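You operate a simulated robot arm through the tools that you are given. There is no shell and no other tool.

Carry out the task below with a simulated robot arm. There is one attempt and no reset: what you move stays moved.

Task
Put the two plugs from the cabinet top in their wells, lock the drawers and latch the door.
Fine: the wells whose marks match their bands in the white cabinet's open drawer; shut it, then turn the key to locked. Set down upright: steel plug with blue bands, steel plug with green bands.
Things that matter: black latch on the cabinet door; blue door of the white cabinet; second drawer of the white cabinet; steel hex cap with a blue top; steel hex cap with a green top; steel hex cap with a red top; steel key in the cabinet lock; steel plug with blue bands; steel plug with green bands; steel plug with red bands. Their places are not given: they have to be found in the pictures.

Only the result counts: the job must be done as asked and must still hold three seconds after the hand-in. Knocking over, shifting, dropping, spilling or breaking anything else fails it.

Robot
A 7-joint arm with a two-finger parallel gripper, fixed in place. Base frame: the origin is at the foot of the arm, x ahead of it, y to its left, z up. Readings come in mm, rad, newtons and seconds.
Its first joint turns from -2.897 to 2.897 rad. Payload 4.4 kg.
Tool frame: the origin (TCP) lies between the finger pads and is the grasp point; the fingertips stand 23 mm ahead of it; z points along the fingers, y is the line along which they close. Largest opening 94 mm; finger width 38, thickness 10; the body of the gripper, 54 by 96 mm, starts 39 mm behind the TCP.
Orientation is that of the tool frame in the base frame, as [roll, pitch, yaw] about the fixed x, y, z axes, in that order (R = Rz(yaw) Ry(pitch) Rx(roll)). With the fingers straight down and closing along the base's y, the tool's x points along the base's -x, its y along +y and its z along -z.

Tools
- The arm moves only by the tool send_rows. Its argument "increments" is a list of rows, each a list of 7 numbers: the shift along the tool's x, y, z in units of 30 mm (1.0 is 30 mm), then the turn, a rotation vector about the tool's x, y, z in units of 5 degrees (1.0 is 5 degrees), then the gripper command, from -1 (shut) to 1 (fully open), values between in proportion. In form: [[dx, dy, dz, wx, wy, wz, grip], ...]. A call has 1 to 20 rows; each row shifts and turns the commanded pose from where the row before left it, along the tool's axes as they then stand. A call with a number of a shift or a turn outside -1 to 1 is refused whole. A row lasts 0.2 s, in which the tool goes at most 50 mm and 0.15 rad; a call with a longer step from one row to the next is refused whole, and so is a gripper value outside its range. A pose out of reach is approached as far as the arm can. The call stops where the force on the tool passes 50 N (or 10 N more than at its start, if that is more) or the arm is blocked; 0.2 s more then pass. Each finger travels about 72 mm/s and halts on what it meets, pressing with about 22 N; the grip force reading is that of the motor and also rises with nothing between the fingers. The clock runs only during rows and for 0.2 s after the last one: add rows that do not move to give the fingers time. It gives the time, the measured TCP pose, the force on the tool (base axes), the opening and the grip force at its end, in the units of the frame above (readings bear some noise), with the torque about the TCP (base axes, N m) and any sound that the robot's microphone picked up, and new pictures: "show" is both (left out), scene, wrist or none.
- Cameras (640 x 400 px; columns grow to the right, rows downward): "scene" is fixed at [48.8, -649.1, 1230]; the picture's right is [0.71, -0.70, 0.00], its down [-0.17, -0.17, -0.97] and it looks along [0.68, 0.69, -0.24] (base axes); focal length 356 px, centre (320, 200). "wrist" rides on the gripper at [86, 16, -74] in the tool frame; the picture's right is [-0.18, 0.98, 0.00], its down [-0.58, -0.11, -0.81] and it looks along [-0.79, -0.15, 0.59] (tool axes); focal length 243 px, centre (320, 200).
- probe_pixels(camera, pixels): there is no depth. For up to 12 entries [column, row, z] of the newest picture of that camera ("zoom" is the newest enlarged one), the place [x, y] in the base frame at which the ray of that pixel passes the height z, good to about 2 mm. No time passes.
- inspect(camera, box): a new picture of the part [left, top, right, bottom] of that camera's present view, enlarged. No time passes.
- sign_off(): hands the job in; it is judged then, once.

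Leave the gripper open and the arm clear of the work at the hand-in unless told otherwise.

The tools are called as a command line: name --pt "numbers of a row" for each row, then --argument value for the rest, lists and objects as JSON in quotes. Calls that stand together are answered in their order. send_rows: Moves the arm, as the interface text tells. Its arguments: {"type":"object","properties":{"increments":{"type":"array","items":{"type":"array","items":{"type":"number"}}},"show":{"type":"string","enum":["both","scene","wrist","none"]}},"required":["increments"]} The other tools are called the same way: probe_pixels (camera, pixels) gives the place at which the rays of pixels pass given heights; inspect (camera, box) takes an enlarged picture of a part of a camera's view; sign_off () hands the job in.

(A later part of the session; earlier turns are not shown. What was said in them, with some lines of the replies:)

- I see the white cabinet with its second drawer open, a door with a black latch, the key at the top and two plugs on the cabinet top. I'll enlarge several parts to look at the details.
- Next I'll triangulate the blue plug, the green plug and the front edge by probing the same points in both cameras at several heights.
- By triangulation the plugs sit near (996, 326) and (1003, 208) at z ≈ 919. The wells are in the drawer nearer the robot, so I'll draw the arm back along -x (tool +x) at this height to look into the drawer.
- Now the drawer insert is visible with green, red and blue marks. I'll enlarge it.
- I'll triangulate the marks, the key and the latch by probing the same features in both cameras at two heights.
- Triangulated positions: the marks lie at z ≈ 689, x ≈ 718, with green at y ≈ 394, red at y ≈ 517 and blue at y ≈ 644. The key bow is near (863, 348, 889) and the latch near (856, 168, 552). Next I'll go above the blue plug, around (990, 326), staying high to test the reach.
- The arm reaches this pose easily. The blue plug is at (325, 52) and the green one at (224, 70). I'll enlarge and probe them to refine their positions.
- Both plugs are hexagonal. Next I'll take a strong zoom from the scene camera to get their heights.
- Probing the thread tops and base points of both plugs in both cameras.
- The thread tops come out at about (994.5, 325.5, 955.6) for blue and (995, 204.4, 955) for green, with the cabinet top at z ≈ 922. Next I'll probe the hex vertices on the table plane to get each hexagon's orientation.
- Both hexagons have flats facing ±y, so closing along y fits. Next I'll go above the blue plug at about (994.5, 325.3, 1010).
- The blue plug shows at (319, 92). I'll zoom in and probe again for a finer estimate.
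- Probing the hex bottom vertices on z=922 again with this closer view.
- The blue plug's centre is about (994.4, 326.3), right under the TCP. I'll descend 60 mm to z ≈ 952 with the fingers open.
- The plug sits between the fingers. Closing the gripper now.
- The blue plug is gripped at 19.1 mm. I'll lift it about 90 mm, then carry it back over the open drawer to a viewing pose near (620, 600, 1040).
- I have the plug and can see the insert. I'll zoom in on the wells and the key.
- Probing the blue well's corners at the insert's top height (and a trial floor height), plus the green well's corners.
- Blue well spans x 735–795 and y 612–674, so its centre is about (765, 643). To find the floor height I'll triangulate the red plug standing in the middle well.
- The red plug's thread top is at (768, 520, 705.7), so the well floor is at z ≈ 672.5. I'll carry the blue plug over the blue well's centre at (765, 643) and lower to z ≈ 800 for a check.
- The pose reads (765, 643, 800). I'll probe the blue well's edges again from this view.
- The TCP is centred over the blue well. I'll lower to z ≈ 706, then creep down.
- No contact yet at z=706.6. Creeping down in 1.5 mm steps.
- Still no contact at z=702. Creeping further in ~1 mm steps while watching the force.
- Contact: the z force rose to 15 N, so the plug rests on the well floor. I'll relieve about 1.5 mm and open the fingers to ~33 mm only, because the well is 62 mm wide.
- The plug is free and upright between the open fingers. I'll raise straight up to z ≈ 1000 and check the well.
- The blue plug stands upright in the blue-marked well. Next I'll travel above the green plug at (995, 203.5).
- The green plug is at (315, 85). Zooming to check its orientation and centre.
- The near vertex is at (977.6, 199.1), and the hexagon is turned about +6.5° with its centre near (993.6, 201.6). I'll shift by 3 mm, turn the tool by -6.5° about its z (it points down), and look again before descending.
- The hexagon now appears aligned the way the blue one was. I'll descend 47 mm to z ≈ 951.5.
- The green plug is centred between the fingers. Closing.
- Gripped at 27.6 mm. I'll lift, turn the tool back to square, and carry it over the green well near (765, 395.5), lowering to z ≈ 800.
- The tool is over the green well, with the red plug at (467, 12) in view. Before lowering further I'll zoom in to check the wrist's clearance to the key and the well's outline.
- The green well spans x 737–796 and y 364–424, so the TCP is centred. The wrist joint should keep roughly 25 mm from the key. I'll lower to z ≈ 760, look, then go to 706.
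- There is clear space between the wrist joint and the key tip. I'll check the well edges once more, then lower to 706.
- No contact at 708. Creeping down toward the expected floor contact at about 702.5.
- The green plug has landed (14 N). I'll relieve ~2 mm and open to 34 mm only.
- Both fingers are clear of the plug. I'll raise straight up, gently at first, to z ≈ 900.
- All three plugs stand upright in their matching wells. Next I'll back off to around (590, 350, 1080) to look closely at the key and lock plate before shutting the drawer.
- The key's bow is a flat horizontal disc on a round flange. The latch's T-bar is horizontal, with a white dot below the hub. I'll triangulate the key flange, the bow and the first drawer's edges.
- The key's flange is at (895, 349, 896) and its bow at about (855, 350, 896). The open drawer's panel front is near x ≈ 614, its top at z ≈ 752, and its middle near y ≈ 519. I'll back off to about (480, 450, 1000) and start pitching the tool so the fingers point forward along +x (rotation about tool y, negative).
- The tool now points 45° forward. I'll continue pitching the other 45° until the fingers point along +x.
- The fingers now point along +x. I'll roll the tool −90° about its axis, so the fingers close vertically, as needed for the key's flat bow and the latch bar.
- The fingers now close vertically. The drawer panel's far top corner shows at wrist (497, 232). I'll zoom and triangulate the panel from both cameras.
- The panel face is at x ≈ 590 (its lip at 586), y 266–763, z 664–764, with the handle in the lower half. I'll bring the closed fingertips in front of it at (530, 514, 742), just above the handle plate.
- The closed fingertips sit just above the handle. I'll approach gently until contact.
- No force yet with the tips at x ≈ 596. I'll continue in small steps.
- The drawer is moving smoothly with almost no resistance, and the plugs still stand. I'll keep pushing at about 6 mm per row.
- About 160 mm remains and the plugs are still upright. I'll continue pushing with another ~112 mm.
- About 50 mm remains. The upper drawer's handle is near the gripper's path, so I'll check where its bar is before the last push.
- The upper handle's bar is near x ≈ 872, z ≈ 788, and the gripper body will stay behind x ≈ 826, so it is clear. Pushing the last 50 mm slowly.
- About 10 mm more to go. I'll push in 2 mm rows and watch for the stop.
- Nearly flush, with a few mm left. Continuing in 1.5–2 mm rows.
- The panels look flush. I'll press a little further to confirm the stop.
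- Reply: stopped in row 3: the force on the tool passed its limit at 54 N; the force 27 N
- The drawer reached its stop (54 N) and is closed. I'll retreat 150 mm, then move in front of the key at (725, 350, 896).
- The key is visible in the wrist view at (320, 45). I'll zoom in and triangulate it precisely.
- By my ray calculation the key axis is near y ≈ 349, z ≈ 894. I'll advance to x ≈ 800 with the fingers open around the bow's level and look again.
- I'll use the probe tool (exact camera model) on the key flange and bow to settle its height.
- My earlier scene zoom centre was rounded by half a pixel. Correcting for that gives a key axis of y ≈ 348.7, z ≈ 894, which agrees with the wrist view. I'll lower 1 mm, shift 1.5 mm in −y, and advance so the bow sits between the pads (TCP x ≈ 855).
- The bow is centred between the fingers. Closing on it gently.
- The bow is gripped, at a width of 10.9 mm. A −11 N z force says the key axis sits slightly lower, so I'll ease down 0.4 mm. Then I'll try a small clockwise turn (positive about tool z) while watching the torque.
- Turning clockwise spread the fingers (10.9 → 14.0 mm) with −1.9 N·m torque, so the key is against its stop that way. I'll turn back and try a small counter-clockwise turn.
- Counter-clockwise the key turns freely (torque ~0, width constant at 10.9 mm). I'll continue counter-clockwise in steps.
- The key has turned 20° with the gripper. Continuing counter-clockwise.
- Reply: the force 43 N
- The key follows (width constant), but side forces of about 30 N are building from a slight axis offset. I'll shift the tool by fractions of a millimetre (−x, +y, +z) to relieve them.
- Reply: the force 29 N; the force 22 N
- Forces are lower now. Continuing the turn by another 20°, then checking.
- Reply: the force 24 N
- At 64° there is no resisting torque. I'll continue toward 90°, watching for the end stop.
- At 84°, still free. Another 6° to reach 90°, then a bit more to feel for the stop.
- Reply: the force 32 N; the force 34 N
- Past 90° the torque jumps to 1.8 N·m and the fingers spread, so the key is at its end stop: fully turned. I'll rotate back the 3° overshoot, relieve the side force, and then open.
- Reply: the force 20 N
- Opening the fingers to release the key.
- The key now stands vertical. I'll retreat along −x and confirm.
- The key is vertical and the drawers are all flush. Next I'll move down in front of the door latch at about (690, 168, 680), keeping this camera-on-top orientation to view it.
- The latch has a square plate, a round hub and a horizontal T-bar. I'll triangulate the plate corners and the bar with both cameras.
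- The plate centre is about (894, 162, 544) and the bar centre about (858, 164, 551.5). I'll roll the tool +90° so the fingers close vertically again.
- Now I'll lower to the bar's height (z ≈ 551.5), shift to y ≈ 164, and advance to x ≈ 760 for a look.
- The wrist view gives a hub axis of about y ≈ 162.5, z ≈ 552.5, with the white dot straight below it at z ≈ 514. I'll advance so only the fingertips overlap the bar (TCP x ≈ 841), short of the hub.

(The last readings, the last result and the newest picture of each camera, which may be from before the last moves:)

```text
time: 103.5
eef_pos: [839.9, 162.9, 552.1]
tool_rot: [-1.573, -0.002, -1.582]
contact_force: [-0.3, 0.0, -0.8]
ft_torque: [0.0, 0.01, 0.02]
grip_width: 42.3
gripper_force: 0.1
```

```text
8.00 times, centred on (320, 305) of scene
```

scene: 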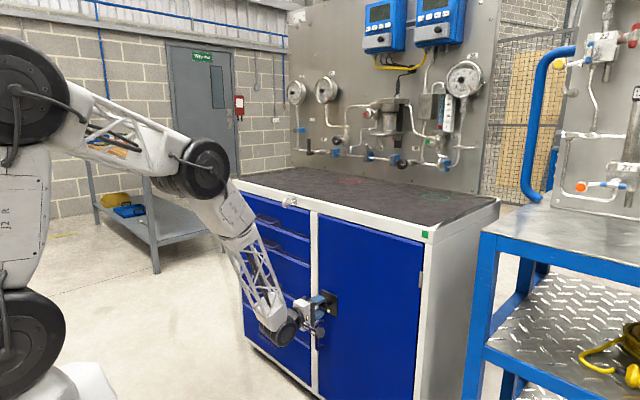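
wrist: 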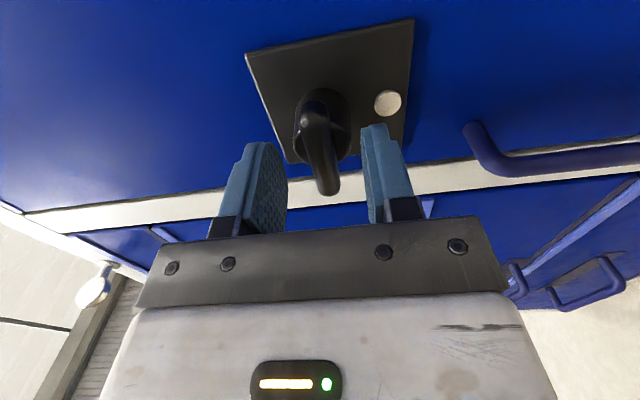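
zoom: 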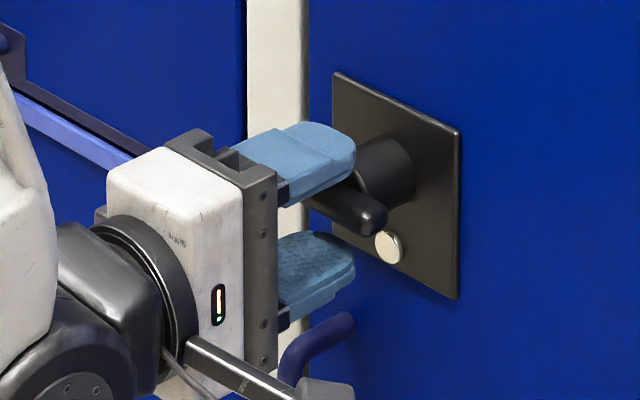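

The bar lies between the fingertips. I'll close slowly; a stop near 31 mm would mean hub contact, while about 15 mm would mean the bar.

send_rows --pt "0 0 0 0 0 0 -0.3" --pt "0 0 0 0 0 0 -0.5" --pt "0 0 0 0 0 0 -0.7" --pt "0 0 0 0 0 0 -1" --pt "0 0 0 0 0 0 -1" --show "wrist"

inspect --camera "wrist" --box '[230, 70, 430, 220]'

```text
time: 104.7
eef_pos: [839.8, 163.3, 550.0]
tool_rot: [-1.574, -0.002, -1.581]
contact_force: [-0.5, 1.4, -13.2]
ft_torque: [0.86, -0.08, -0.36]
grip_width: 13.7
gripper_force: 44.8
```

wrist: 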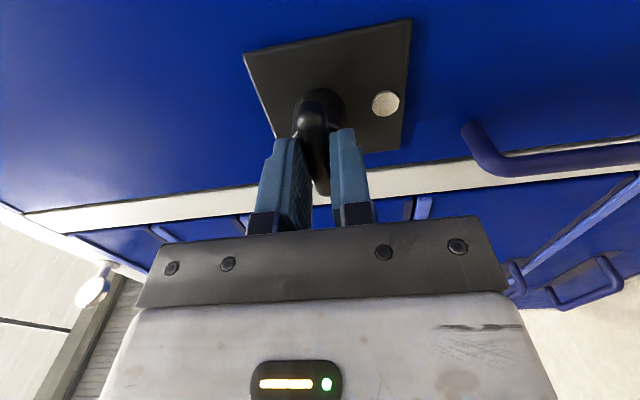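

```text
2.67 times, centred on (330, 145) of wrist
```

zoom: 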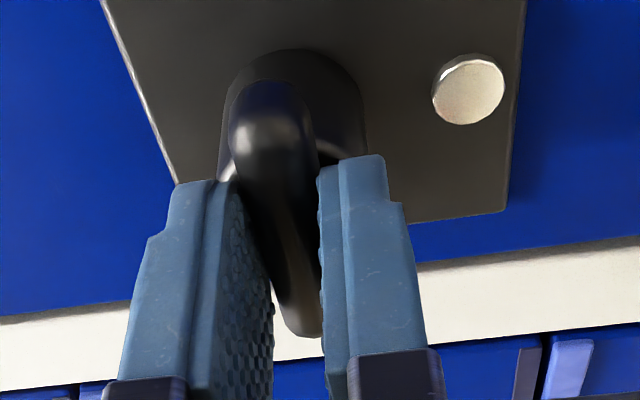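

The bar is gripped (13.7 mm). I'll ease down 0.6 mm to relieve the −13 N, then try a small clockwise turn (+) and watch torque and width.

send_rows --pt "0 0.02 0 0 0 0 -1" --pt "0 0 0 0 0 0.3 -1" --pt "0 0 0 0 0 0.3 -1" --pt "0 0 0 0 0 0.4 -1" --pt "0 0 0 0 0 0 -1" --show "none"

```text
time: 105.9
eef_pos: [839.4, 162.3, 550.8]
tool_rot: [-1.572, 0.087, -1.58]
contact_force: [-9.6, -0.5, 0.4]
ft_torque: [0.01, -0.03, -0.08]
grip_width: 13.7
gripper_force: 44.9
```

Clockwise the bar turns freely (torque ~0, width constant). I'll continue clockwise in steps.

send_rows --pt "0 0 0 0 0 0.6 -1" --pt "0 0 0 0 0 0.6 -1" --pt "0 0 0 0 0 0.6 -1" --pt "0 0 0 0 0 0.6 -1" --pt "0 0 0 0 0 0.6 -1" --pt "0 0 0 0 0 0 -1" --show "both"

inspect --camera "scene" --box '[290, 280, 350, 330]'

```text
time: 107.3
eef_pos: [840.9, 163.8, 551.7]
tool_rot: [-1.571, 0.348, -1.58]
contact_force: [-30.1, -5.6, 24.5]
ft_torque: [0.01, -0.23, -0.31]
grip_width: 14.1
gripper_force: 45.0
```

scene: 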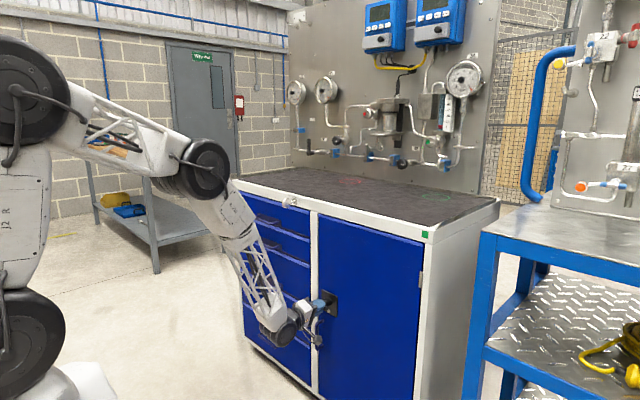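
wrist: 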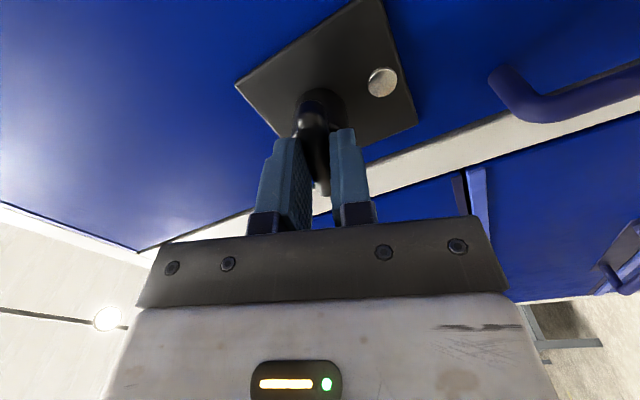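

```text
8.00 times, centred on (320, 305) of scene
```

zoom: 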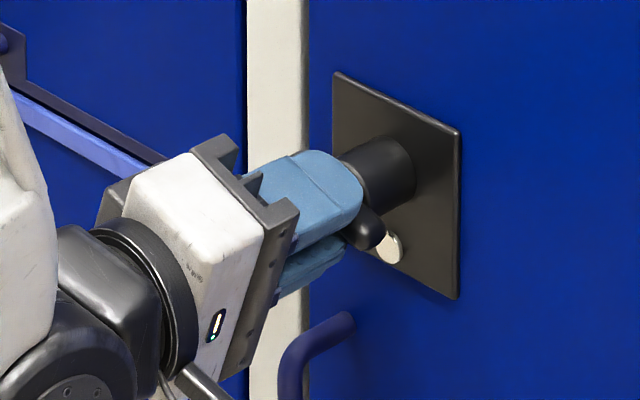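

The bar turns with the gripper, but side forces are building (−30 N x, +24 N z). I'll shift −0.6 mm in x and +0.8 mm in z to relieve them.

send_rows --pt "-0.009 -0.025 -0.02 0 0 0 -1" --pt "0 0 0 0 0 0 -1" --show "none"

```text
time: 107.9
eef_pos: [838.7, 163.4, 550.0]
tool_rot: [-1.572, 0.348, -1.58]
contact_force: [5.7, -5.2, -3.9]
ft_torque: [0.0, -0.31, 1.37]
grip_width: 13.8
gripper_force: 45.4
```

Forces are near zero. I'll continue clockwise by 20°.

send_rows --pt "0 0 0 0 0 0.5 -1" --pt "0 0 0 0 0 0.5 -1" --pt "0 0 0 0 0 0.5 -1" --pt "0 0 0 0 0 0.5 -1" --pt "0 0 0 0 0 0.5 -1" --pt "0 0 0 0 0 0.5 -1" --pt "0 0 0 0 0 0.5 -1" --pt "0 0 0 0 0 0.5 -1" --pt "0 0 0 0 0 0 -1" --show "none"

```text
time: 109.9
eef_pos: [838.9, 162.5, 550.0]
tool_rot: [-1.573, 0.695, -1.581]
contact_force: [1.7, -13.8, -5.8]
ft_torque: [-0.02, 0.76, -0.57]
grip_width: 14.2
gripper_force: 44.9
```

At 40°, still free. A slight shift in −y, then another 20°.

send_rows --pt "0.015 -0.005 0 0 0 0.5 -1" --pt "0 0 0 0 0 0.5 -1" --pt "0 0 0 0 0 0.5 -1" --pt "0 0 0 0 0 0.5 -1" --pt "0 0 0 0 0 0.5 -1" --pt "0 0 0 0 0 0.5 -1" --pt "0 0 0 0 0 0.5 -1" --pt "0 0 0 0 0 0.5 -1" --pt "0 0 0 0 0 0 -1" --show "scene"

inspect --camera "scene" --box '[290, 280, 350, 330]'

```text
time: 111.9
eef_pos: [839.5, 162.8, 550.3]
tool_rot: [-1.573, 1.045, -1.581]
contact_force: [0.4, 4.2, -5.7]
ft_torque: [0.0, 0.8, 0.22]
grip_width: 13.8
gripper_force: 44.9
```

scene: 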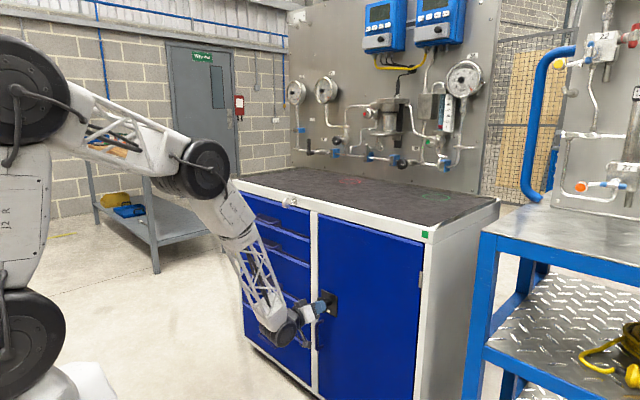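

```text
8.00 times, centred on (320, 305) of scene
```

zoom: 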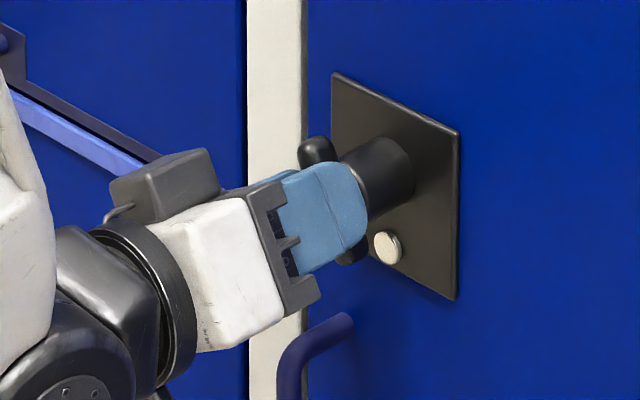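

At 60° the bar follows well. I'll take a wrist look before the last 30°.

send_rows --pt "0 0 0 0 0 0.5 -1" --pt "0 0 0 0 0 0.5 -1" --pt "0 0 0 0 0 0.5 -1" --pt "0 0 0 0 0 0.5 -1" --pt "0 0 0 0 0 0 -1" --show "both"

inspect --camera "scene" --box '[260, 260, 360, 350]'

```text
time: 113.1
eef_pos: [838.3, 161.7, 550.8]
tool_rot: [-1.575, 1.22, -1.582]
contact_force: [-1.2, 14.3, -5.1]
ft_torque: [0.02, 0.4, 0.63]
grip_width: 13.8
gripper_force: 45.1
```

scene: 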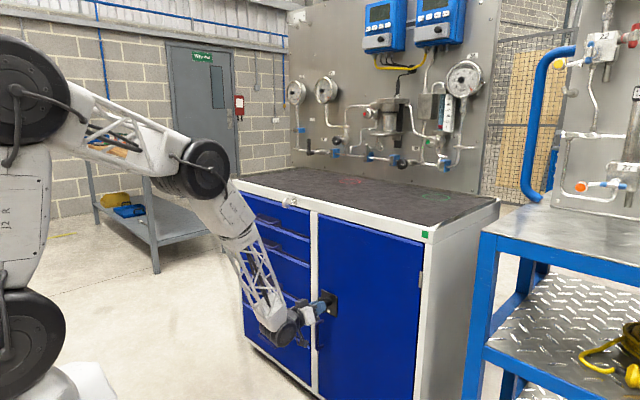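
wrist: 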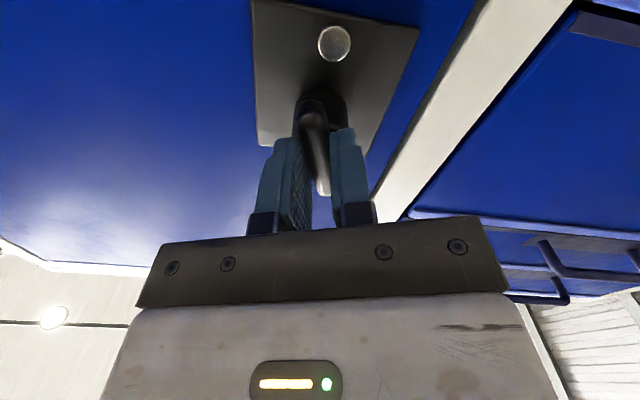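

```text
4.44 times, centred on (310, 305) of scene
```

zoom: 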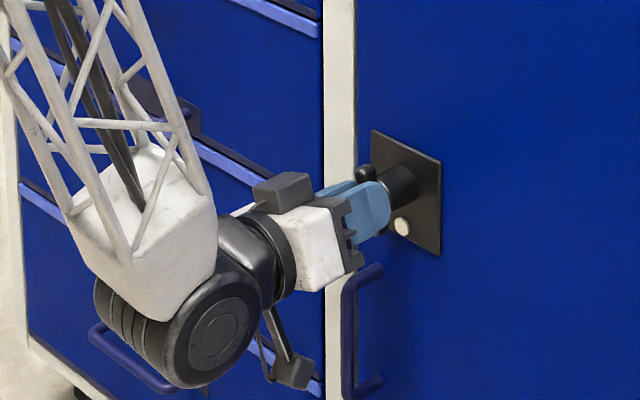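

At 70°, still free, with the camera box hanging below the gripper. I'll turn the remaining 20° and then feel for the stop.

send_rows --pt "0 0.014 0 0 0 0.5 -1" --pt "0 0 0 0 0 0.5 -1" --pt "0 0 0 0 0 0.5 -1" --pt "0 0 0 0 0 0.5 -1" --pt "0 0 0 0 0 0.5 -1" --pt "0 0 0 0 0 0.5 -1" --pt "0 0 0 0 0 0.5 -1" --pt "0 0 0 0 0 0 -1" --show "none"

send_rows --pt "0 0 0 0 0 0.3 -1" --pt "0 0 0 0 0 0.3 -1" --pt "0 0 0 0 0 0 -1" --show "none"

```text
time: 114.9
eef_pos: [839.5, 162.3, 550.7]
tool_rot: [-1.588, 1.527, -1.599]
contact_force: [1.0, 2.2, -0.9]
ft_torque: [0.06, 0.57, 0.55]
grip_width: 13.9
gripper_force: 44.8
```

```text
time: 115.7
eef_pos: [840.7, 163.4, 550.8]
tool_rot: [-1.626, 1.548, -1.636]
contact_force: [2.4, 0.8, -3.5]
ft_torque: [0.03, -0.71, 0.54]
grip_width: 14.0
gripper_force: 44.5
```

At about 90° the torque is still low. A few more degrees to find the stop.

send_rows --pt "0 0 0 0 0 0.3 -1" --pt "0 0 0 0 0 0.3 -1" --pt "0 0 0 0 0 0 -1" --show "none"

```text
time: 116.5
eef_pos: [839.7, 162.3, 550.6]
tool_rot: [-1.626, 1.546, -1.637]
contact_force: [1.9, -1.7, -1.7]
ft_torque: [0.02, 0.29, 0.53]
grip_width: 14.1
gripper_force: 45.0
out of reach, approached as far as the arm can: row 1
```

The arm reports its joint limit at about 88.6°. I'll open the fingers and retreat to look at the bar; if needed I'll re-grip with the tool rolled the other way.

send_rows --pt "0 0 0 0 0 0 -0.6" --pt "0 0 0 0 0 0 -0.3" --pt "0 0 0 0 0 0 -0.1" --pt "0 0 0 0 0 0 -0.1" --pt "0 0 -0.5 0 0 0 -0.1" --pt "0 0 -1 0 0 0 -0.1" --pt "0 0 -1 0 0 0 -0.1" --pt "0 0 -1 0 0 0 -0.1" --pt "0 0 -1 0 0 0 -0.1" --pt "0 0 0 0 0 0 -0.1" --show "both"

inspect --camera "scene" --box '[290, 280, 350, 330]'

```text
time: 118.7
eef_pos: [721.6, 199.8, 568.9]
tool_rot: [-1.722, 1.545, -1.742]
contact_force: [1.3, 1.0, 0.7]
ft_torque: [-0.03, 0.04, -0.03]
grip_width: 42.3
gripper_force: 0.1
out of reach, approached as far as the arm can: row 5, 6, 7, 8, 9
```

scene: 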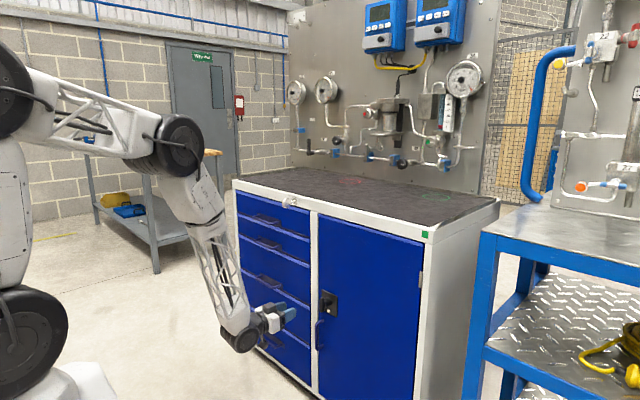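
wrist: 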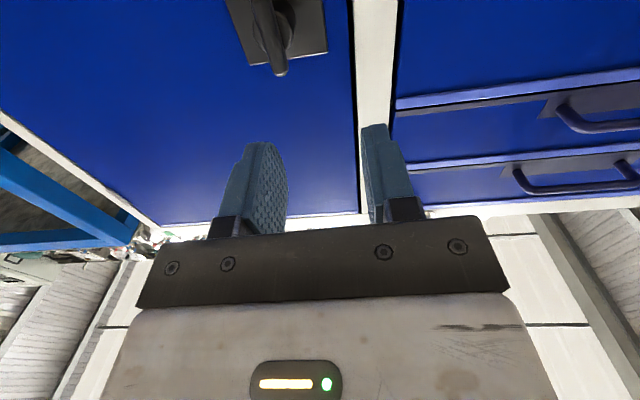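

```text
8.00 times, centred on (320, 305) of scene
```

zoom: 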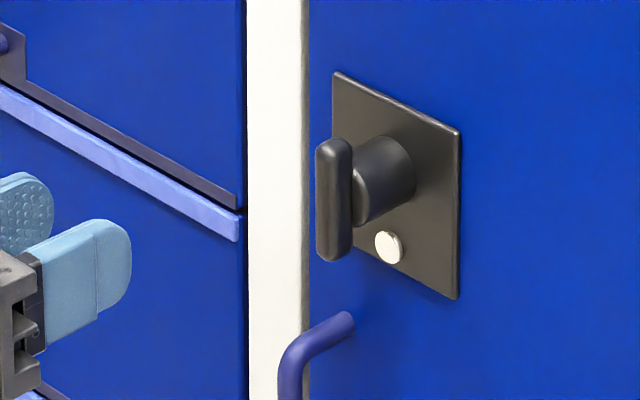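

The bar now looks vertical, in line with the white dot. The tool drifted because of the joint limit, so I'll roll back −180° in free space (fingers again closing along y) and re-grip, to make sure the latch is fully at its stop.

send_rows --pt "0 0 0 0 0 -1 -0.1" --pt "0 0 0 0 0 -1 -0.1" --pt "0 0 0 0 0 -1 -0.1" --pt "0 0 0 0 0 -1 -0.1" --pt "0 0 0 0 0 -1 -0.1" --pt "0 0 0 0 0 -1 -0.1" --pt "0 0 0 0 0 -1 -0.1" --pt "0 0 0 0 0 -1 -0.1" --pt "0 0 0 0 0 -1 -0.1" --pt "0 0 0 0 0 -1 -0.1" --pt "0 0 0 0 0 -1 -0.1" --pt "0 0 0 0 0 -1 -0.1" --pt "0 0 0 0 0 -1 -0.1" --pt "0 0 0 0 0 -1 -0.1" --pt "0 0 0 0 0 -1 -0.1" --pt "0 0 0 0 0 -1 -0.1" --pt "0 0 0 0 0 -1 -0.1" --pt "0 0 0 0 0 -1 -0.1" --show "none"

```text
time: 122.5
eef_pos: [722.8, 202.4, 569.3]
tool_rot: [-1.571, 0.001, -1.582]
contact_force: [-0.1, -0.5, -0.1]
ft_torque: [0.0, -0.02, -0.01]
grip_width: 42.2
gripper_force: 0.1
```

Back at the vertical-closing pose. Rolling another −90° to the camera-on-top pose.

send_rows --pt "0 0 0 0 0 -1 -0.1" --pt "0 0 0 0 0 -1 -0.1" --pt "0 0 0 0 0 -1 -0.1" --pt "0 0 0 0 0 -1 -0.1" --pt "0 0 0 0 0 -1 -0.1" --pt "0 0 0 0 0 -1 -0.1" --pt "0 0 0 0 0 -1 -0.1" --pt "0 0 0 0 0 -1 -0.1" --pt "0 0 0 0 0 -1 -0.1" --pt "0 0 0 0 0 -1 -0.1" --pt "0 0 0 0 0 -1 -0.1" --pt "0 0 0 0 0 -1 -0.1" --pt "0 0 0 0 0 -1 -0.1" --pt "0 0 0 0 0 -1 -0.1" --pt "0 0 0 0 0 -1 -0.1" --pt "0 0 0 0 0 -1 -0.1" --pt "0 0 0 0 0 -1 -0.1" --pt "0 0 0 0 0 -1 -0.1" --pt "0 0 0 0 0 0 -0.1" --show "both"

inspect --camera "wrist" --box '[250, 20, 450, 170]'

```text
time: 126.5
eef_pos: [723.4, 200.0, 569.8]
tool_rot: [-2.58, -1.57, -0.573]
contact_force: [0.1, 0.6, 0.3]
ft_torque: [0.01, -0.01, 0.0]
grip_width: 42.2
gripper_force: 0.0
```

scene: 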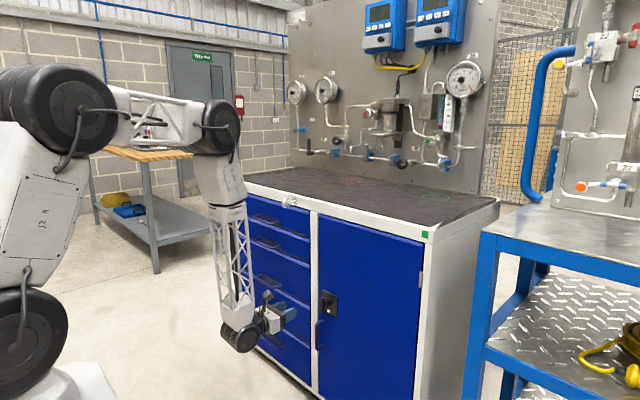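
wrist: 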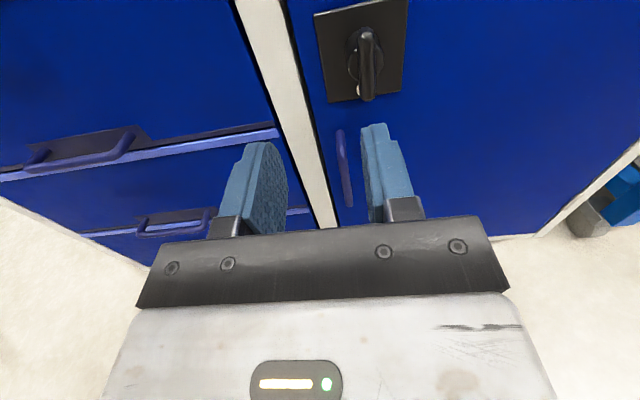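

```text
2.67 times, centred on (350, 95) of wrist
```

zoom: 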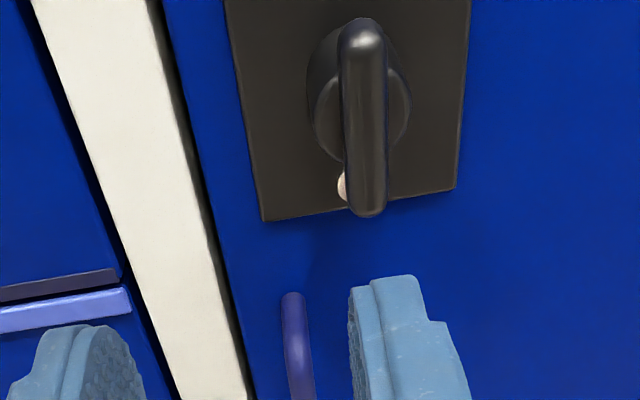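

The bar is vertical over the dot and the door is closed. I'll align with the hub axis (y ≈ 162.7, z ≈ 551) and advance to x ≈ 795 for a check.

send_rows --pt "-0.31 0.63 0 0 0 0 -0.1" --pt "-0.31 0.63 0 0 0 0 -0.1" --pt "0 0 0.8 0 0 0 -0.1" --pt "0 0 0.8 0 0 0 -0.1" --pt "0 0 0.8 0 0 0 -0.1" --pt "0 0 0 0 0 0 -0.1" --show "both"

inspect --camera "wrist" --box '[230, 50, 430, 220]'

inspect --camera "scene" --box '[290, 280, 350, 330]'

```text
time: 127.9
eef_pos: [794.6, 163.0, 550.6]
tool_rot: [-2.485, -1.57, -0.667]
contact_force: [0.5, 0.1, -0.1]
ft_torque: [0.01, 0.02, 0.03]
grip_width: 42.4
gripper_force: 0.0
```

scene: 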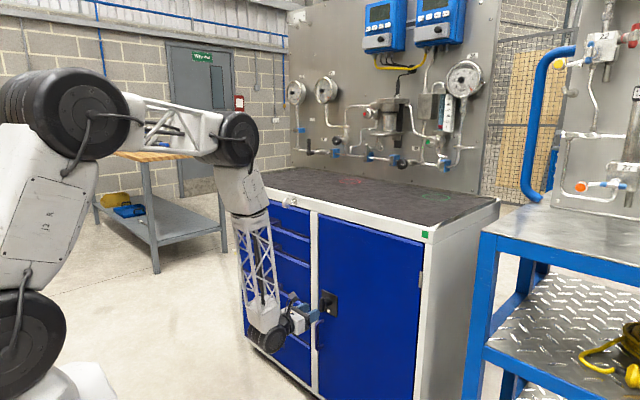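
wrist: 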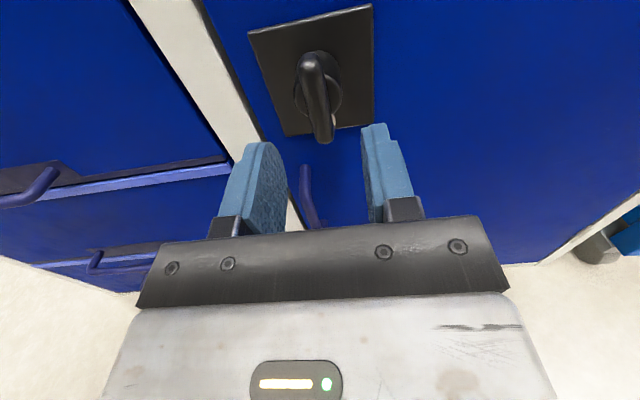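

```text
2.35 times, centred on (330, 135) of wrist
```

zoom: 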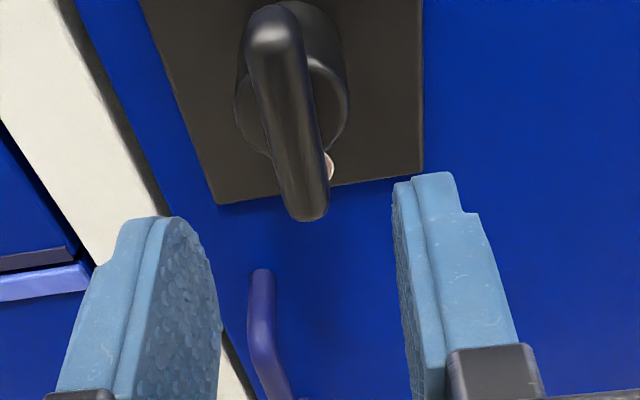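

```text
8.00 times, centred on (320, 305) of scene
```

zoom: 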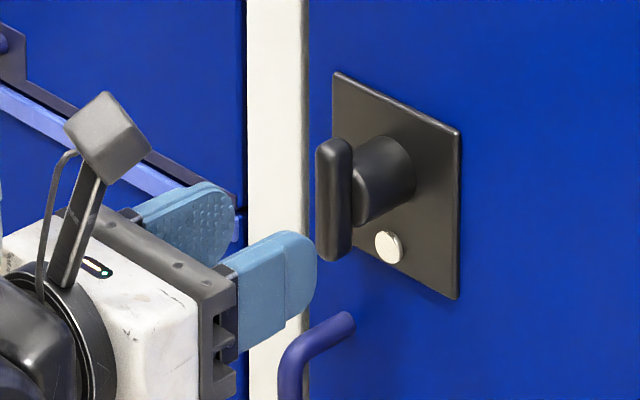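

Aligned. Advancing to x ≈ 840 and closing on the vertical bar.

send_rows --pt "0 0 0.6 0 0 0 -0.1" --pt "0 0 0.6 0 0 0 -0.1" --pt "0 0 0.32 0 0 0 -0.1" --pt "0 0 0 0 0 0 -0.1" --pt "0 0 0 0 0 0 -0.5" --pt "0 0 0 0 0 0 -0.7" --pt "0 0 0 0 0 0 -1" --pt "0 0 0 0 0 0 -1" --show "wrist"

```text
time: 129.7
eef_pos: [839.1, 163.4, 549.3]
tool_rot: [-2.372, -1.568, -0.779]
contact_force: [-0.1, 15.9, -1.4]
ft_torque: [-0.27, 0.23, 0.75]
grip_width: 14.0
gripper_force: 45.0
```

wrist: 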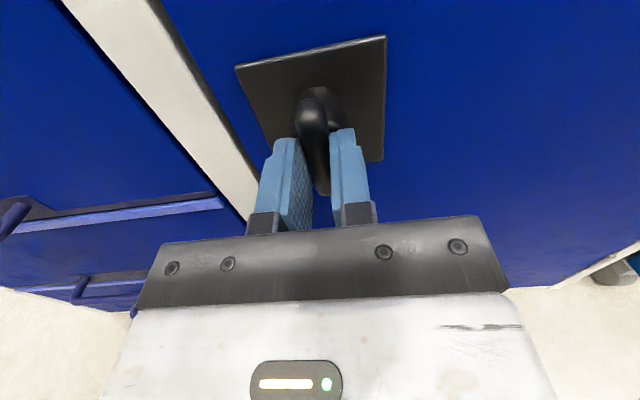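

Gripped at 14 mm. Relieving the side force a little, and turning clockwise 3° to feel for the stop.

send_rows --pt "0 -0.014 0 0 0 0 -1" --pt "0 0 0 0 0 0.3 -1" --pt "0 0 0 0 0 0.3 -1" --pt "0 0 0 0 0 0 -1" --show "none"

```text
time: 130.7
eef_pos: [840.1, 163.3, 550.2]
tool_rot: [-1.614, -1.516, -1.537]
contact_force: [-0.9, 24.0, -8.4]
ft_torque: [-1.75, 0.09, 0.81]
grip_width: 15.6
gripper_force: 44.6
```

Now the torque jumps to −1.75 N·m and the pads spread, so the latch is at its end stop. I'll turn back the overshoot, release and retreat.

send_rows --pt "0 -0.01 0 0 0 -0.25 -1" --pt "0 0 0 0 0 -0.25 -1" --pt "0 0 0 0 0 0 -0.6" --pt "0 0 0 0 0 0 -0.3" --pt "0 0 0 0 0 0 -0.1" --pt "0 0 0 0 0 0 -0.1" --show "wrist"

```text
time: 132.1
eef_pos: [842.0, 163.6, 549.8]
tool_rot: [-1.696, -1.558, -1.458]
contact_force: [0.4, 0.1, 0.1]
ft_torque: [-0.02, -0.01, -0.01]
grip_width: 42.2
gripper_force: 0.0
```

wrist: 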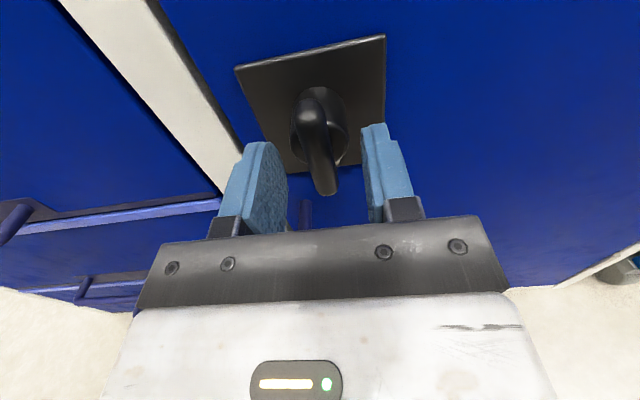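

Released. I'll retreat straight back along −x, well clear of the cabinet, and check everything.

send_rows --pt "0 0 -0.5 0 0 0 -0.1" --pt "0 0 -1 0 0 0 -0.1" --pt "0 0 -1 0 0 0 -0.1" --pt "0 0 -1 0 0 0 0" --pt "0 0 -1 0 0 0 0.2" --pt "0 0 -1 0 0 0 0.4" --pt "0 0 -1 0 0 0 0.6" --pt "0 0 0 0 0 0 0.6" --show "both"

inspect --camera "scene" --box '[220, 180, 360, 340]'

inspect --camera "wrist" --box '[220, 0, 420, 120]'

```text
time: 133.9
eef_pos: [645.6, 165.7, 550.8]
tool_rot: [-1.65, -1.56, -1.503]
contact_force: [0.1, -0.3, 0.1]
ft_torque: [-0.02, 0.03, -0.02]
grip_width: 75.2
gripper_force: 0.1
```

scene: 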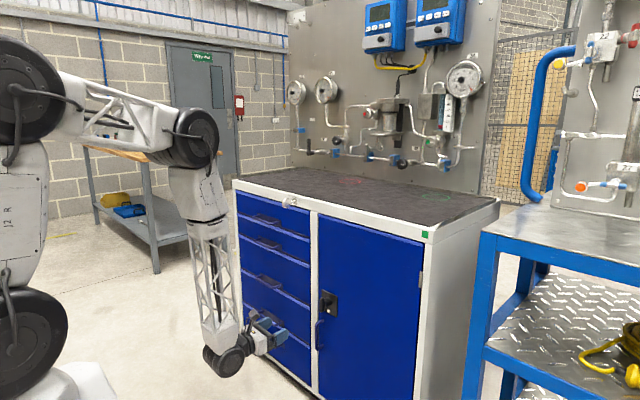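
wrist: 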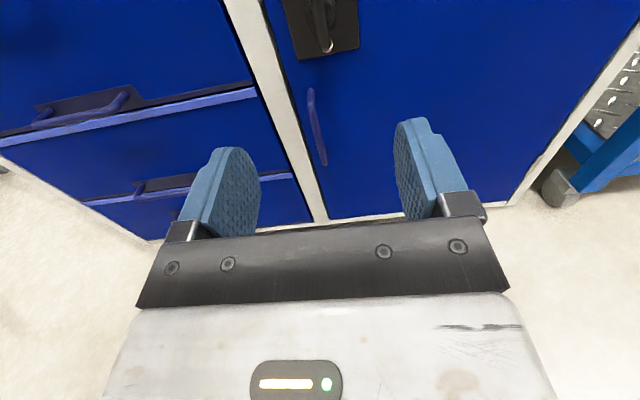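

```text
2.50 times, centred on (290, 260) of scene
```

zoom: 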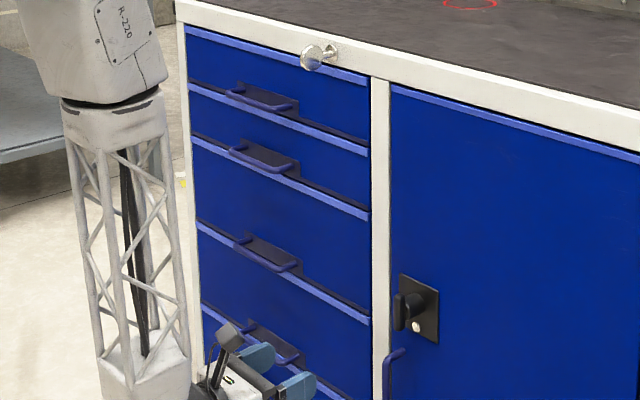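

```text
3.20 times, centred on (320, 60) of wrist
```

zoom: 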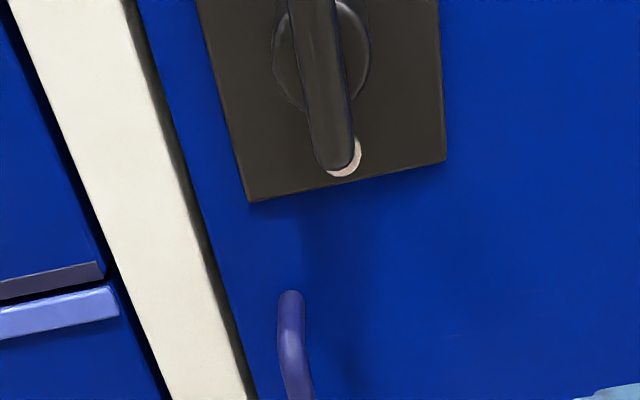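

Everything looks right: the drawers are flush, the key is vertical and the latch bar points at the dot. I'll back off a bit further with the gripper fully open and take a final close look.

send_rows --pt "0 0 -1 0 0 0 1" --pt "0 0 -1 0 0 0 1" --pt "0 0 -1 0 0 0 1" --pt "0 0 0 0 0 0 1" --pt "0 0 0 0 0 0 1" --show "both"

inspect --camera "scene" --box '[235, 180, 320, 250]'

inspect --camera "scene" --box '[300, 280, 350, 320]'

```text
time: 135.1
eef_pos: [556.8, 165.7, 550.6]
tool_rot: [-1.664, -1.56, -1.489]
contact_force: [0.0, -0.2, 0.4]
ft_torque: [0.01, 0.0, 0.0]
grip_width: 93.8
gripper_force: 0.0
```

scene: 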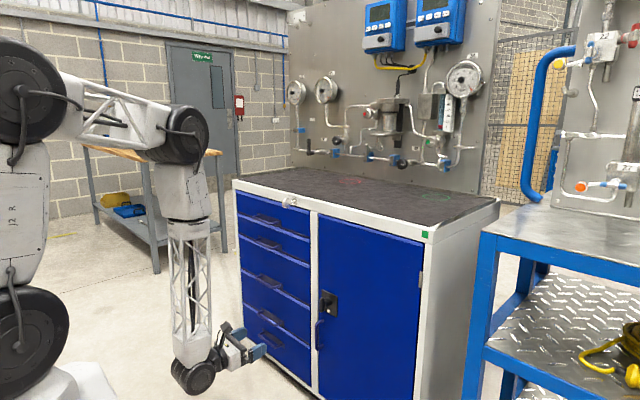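
wrist: 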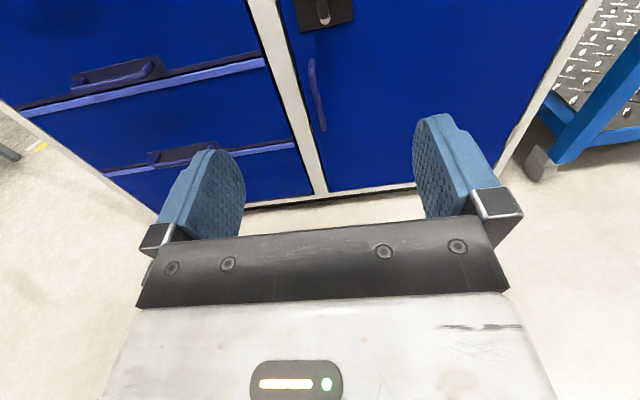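

```text
5.71 times, centred on (278, 215) of scene
```

zoom: 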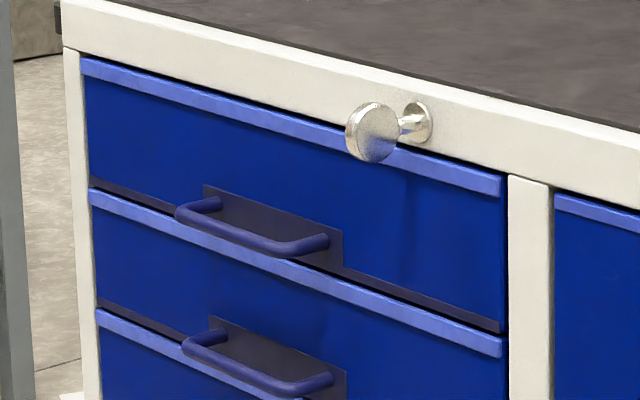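

```text
10.00 times, centred on (325, 300) of scene
```

zoom: 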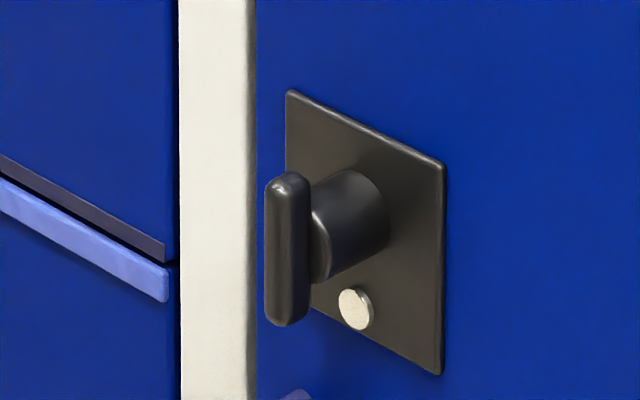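

Final state as I read it:
- **Plugs:** the blue and green plugs stood upright in their matching wells when I last saw them, before the drawer went in. I can't see inside it now.
- **Drawer:** shut flush against its stop.
- **Key:** vertical, at its end stop.
- **Door:** closed, with the latch bar vertical at its end stop.
- **Arm:** clear of the cabinet, gripper fully open.

I'm handing the job in now.

sign_off

```text
The job is handed in.
```

The job is handed in, and every step went as asked; the tool only confirmed the hand-in, so I don't have a pass or fail.

- **Plugs:** I set the blue-banded plug in the blue-marked well and the green-banded plug in the green-marked well, both upright. I last saw them standing just before the drawer closed. I pushed the drawer slowly, but I couldn't see inside it afterwards.
- **Drawer:** I pushed the second drawer in until it hit its stop, and it sits flush with the others.
- **Key:** I turned it 90° counter-clockwise until it would go no further. It was already against its stop the other way, so I took this as locked; I did not pull on a drawer to check.
- **Latch:** I turned the bar 90° clockwise to its stop, so it now points at the white dot on its plate. I took that as latched; the door is closed.

The arm is about 270 mm clear of the cabinet with the gripper fully open. The red plug and everything else stayed where it was.
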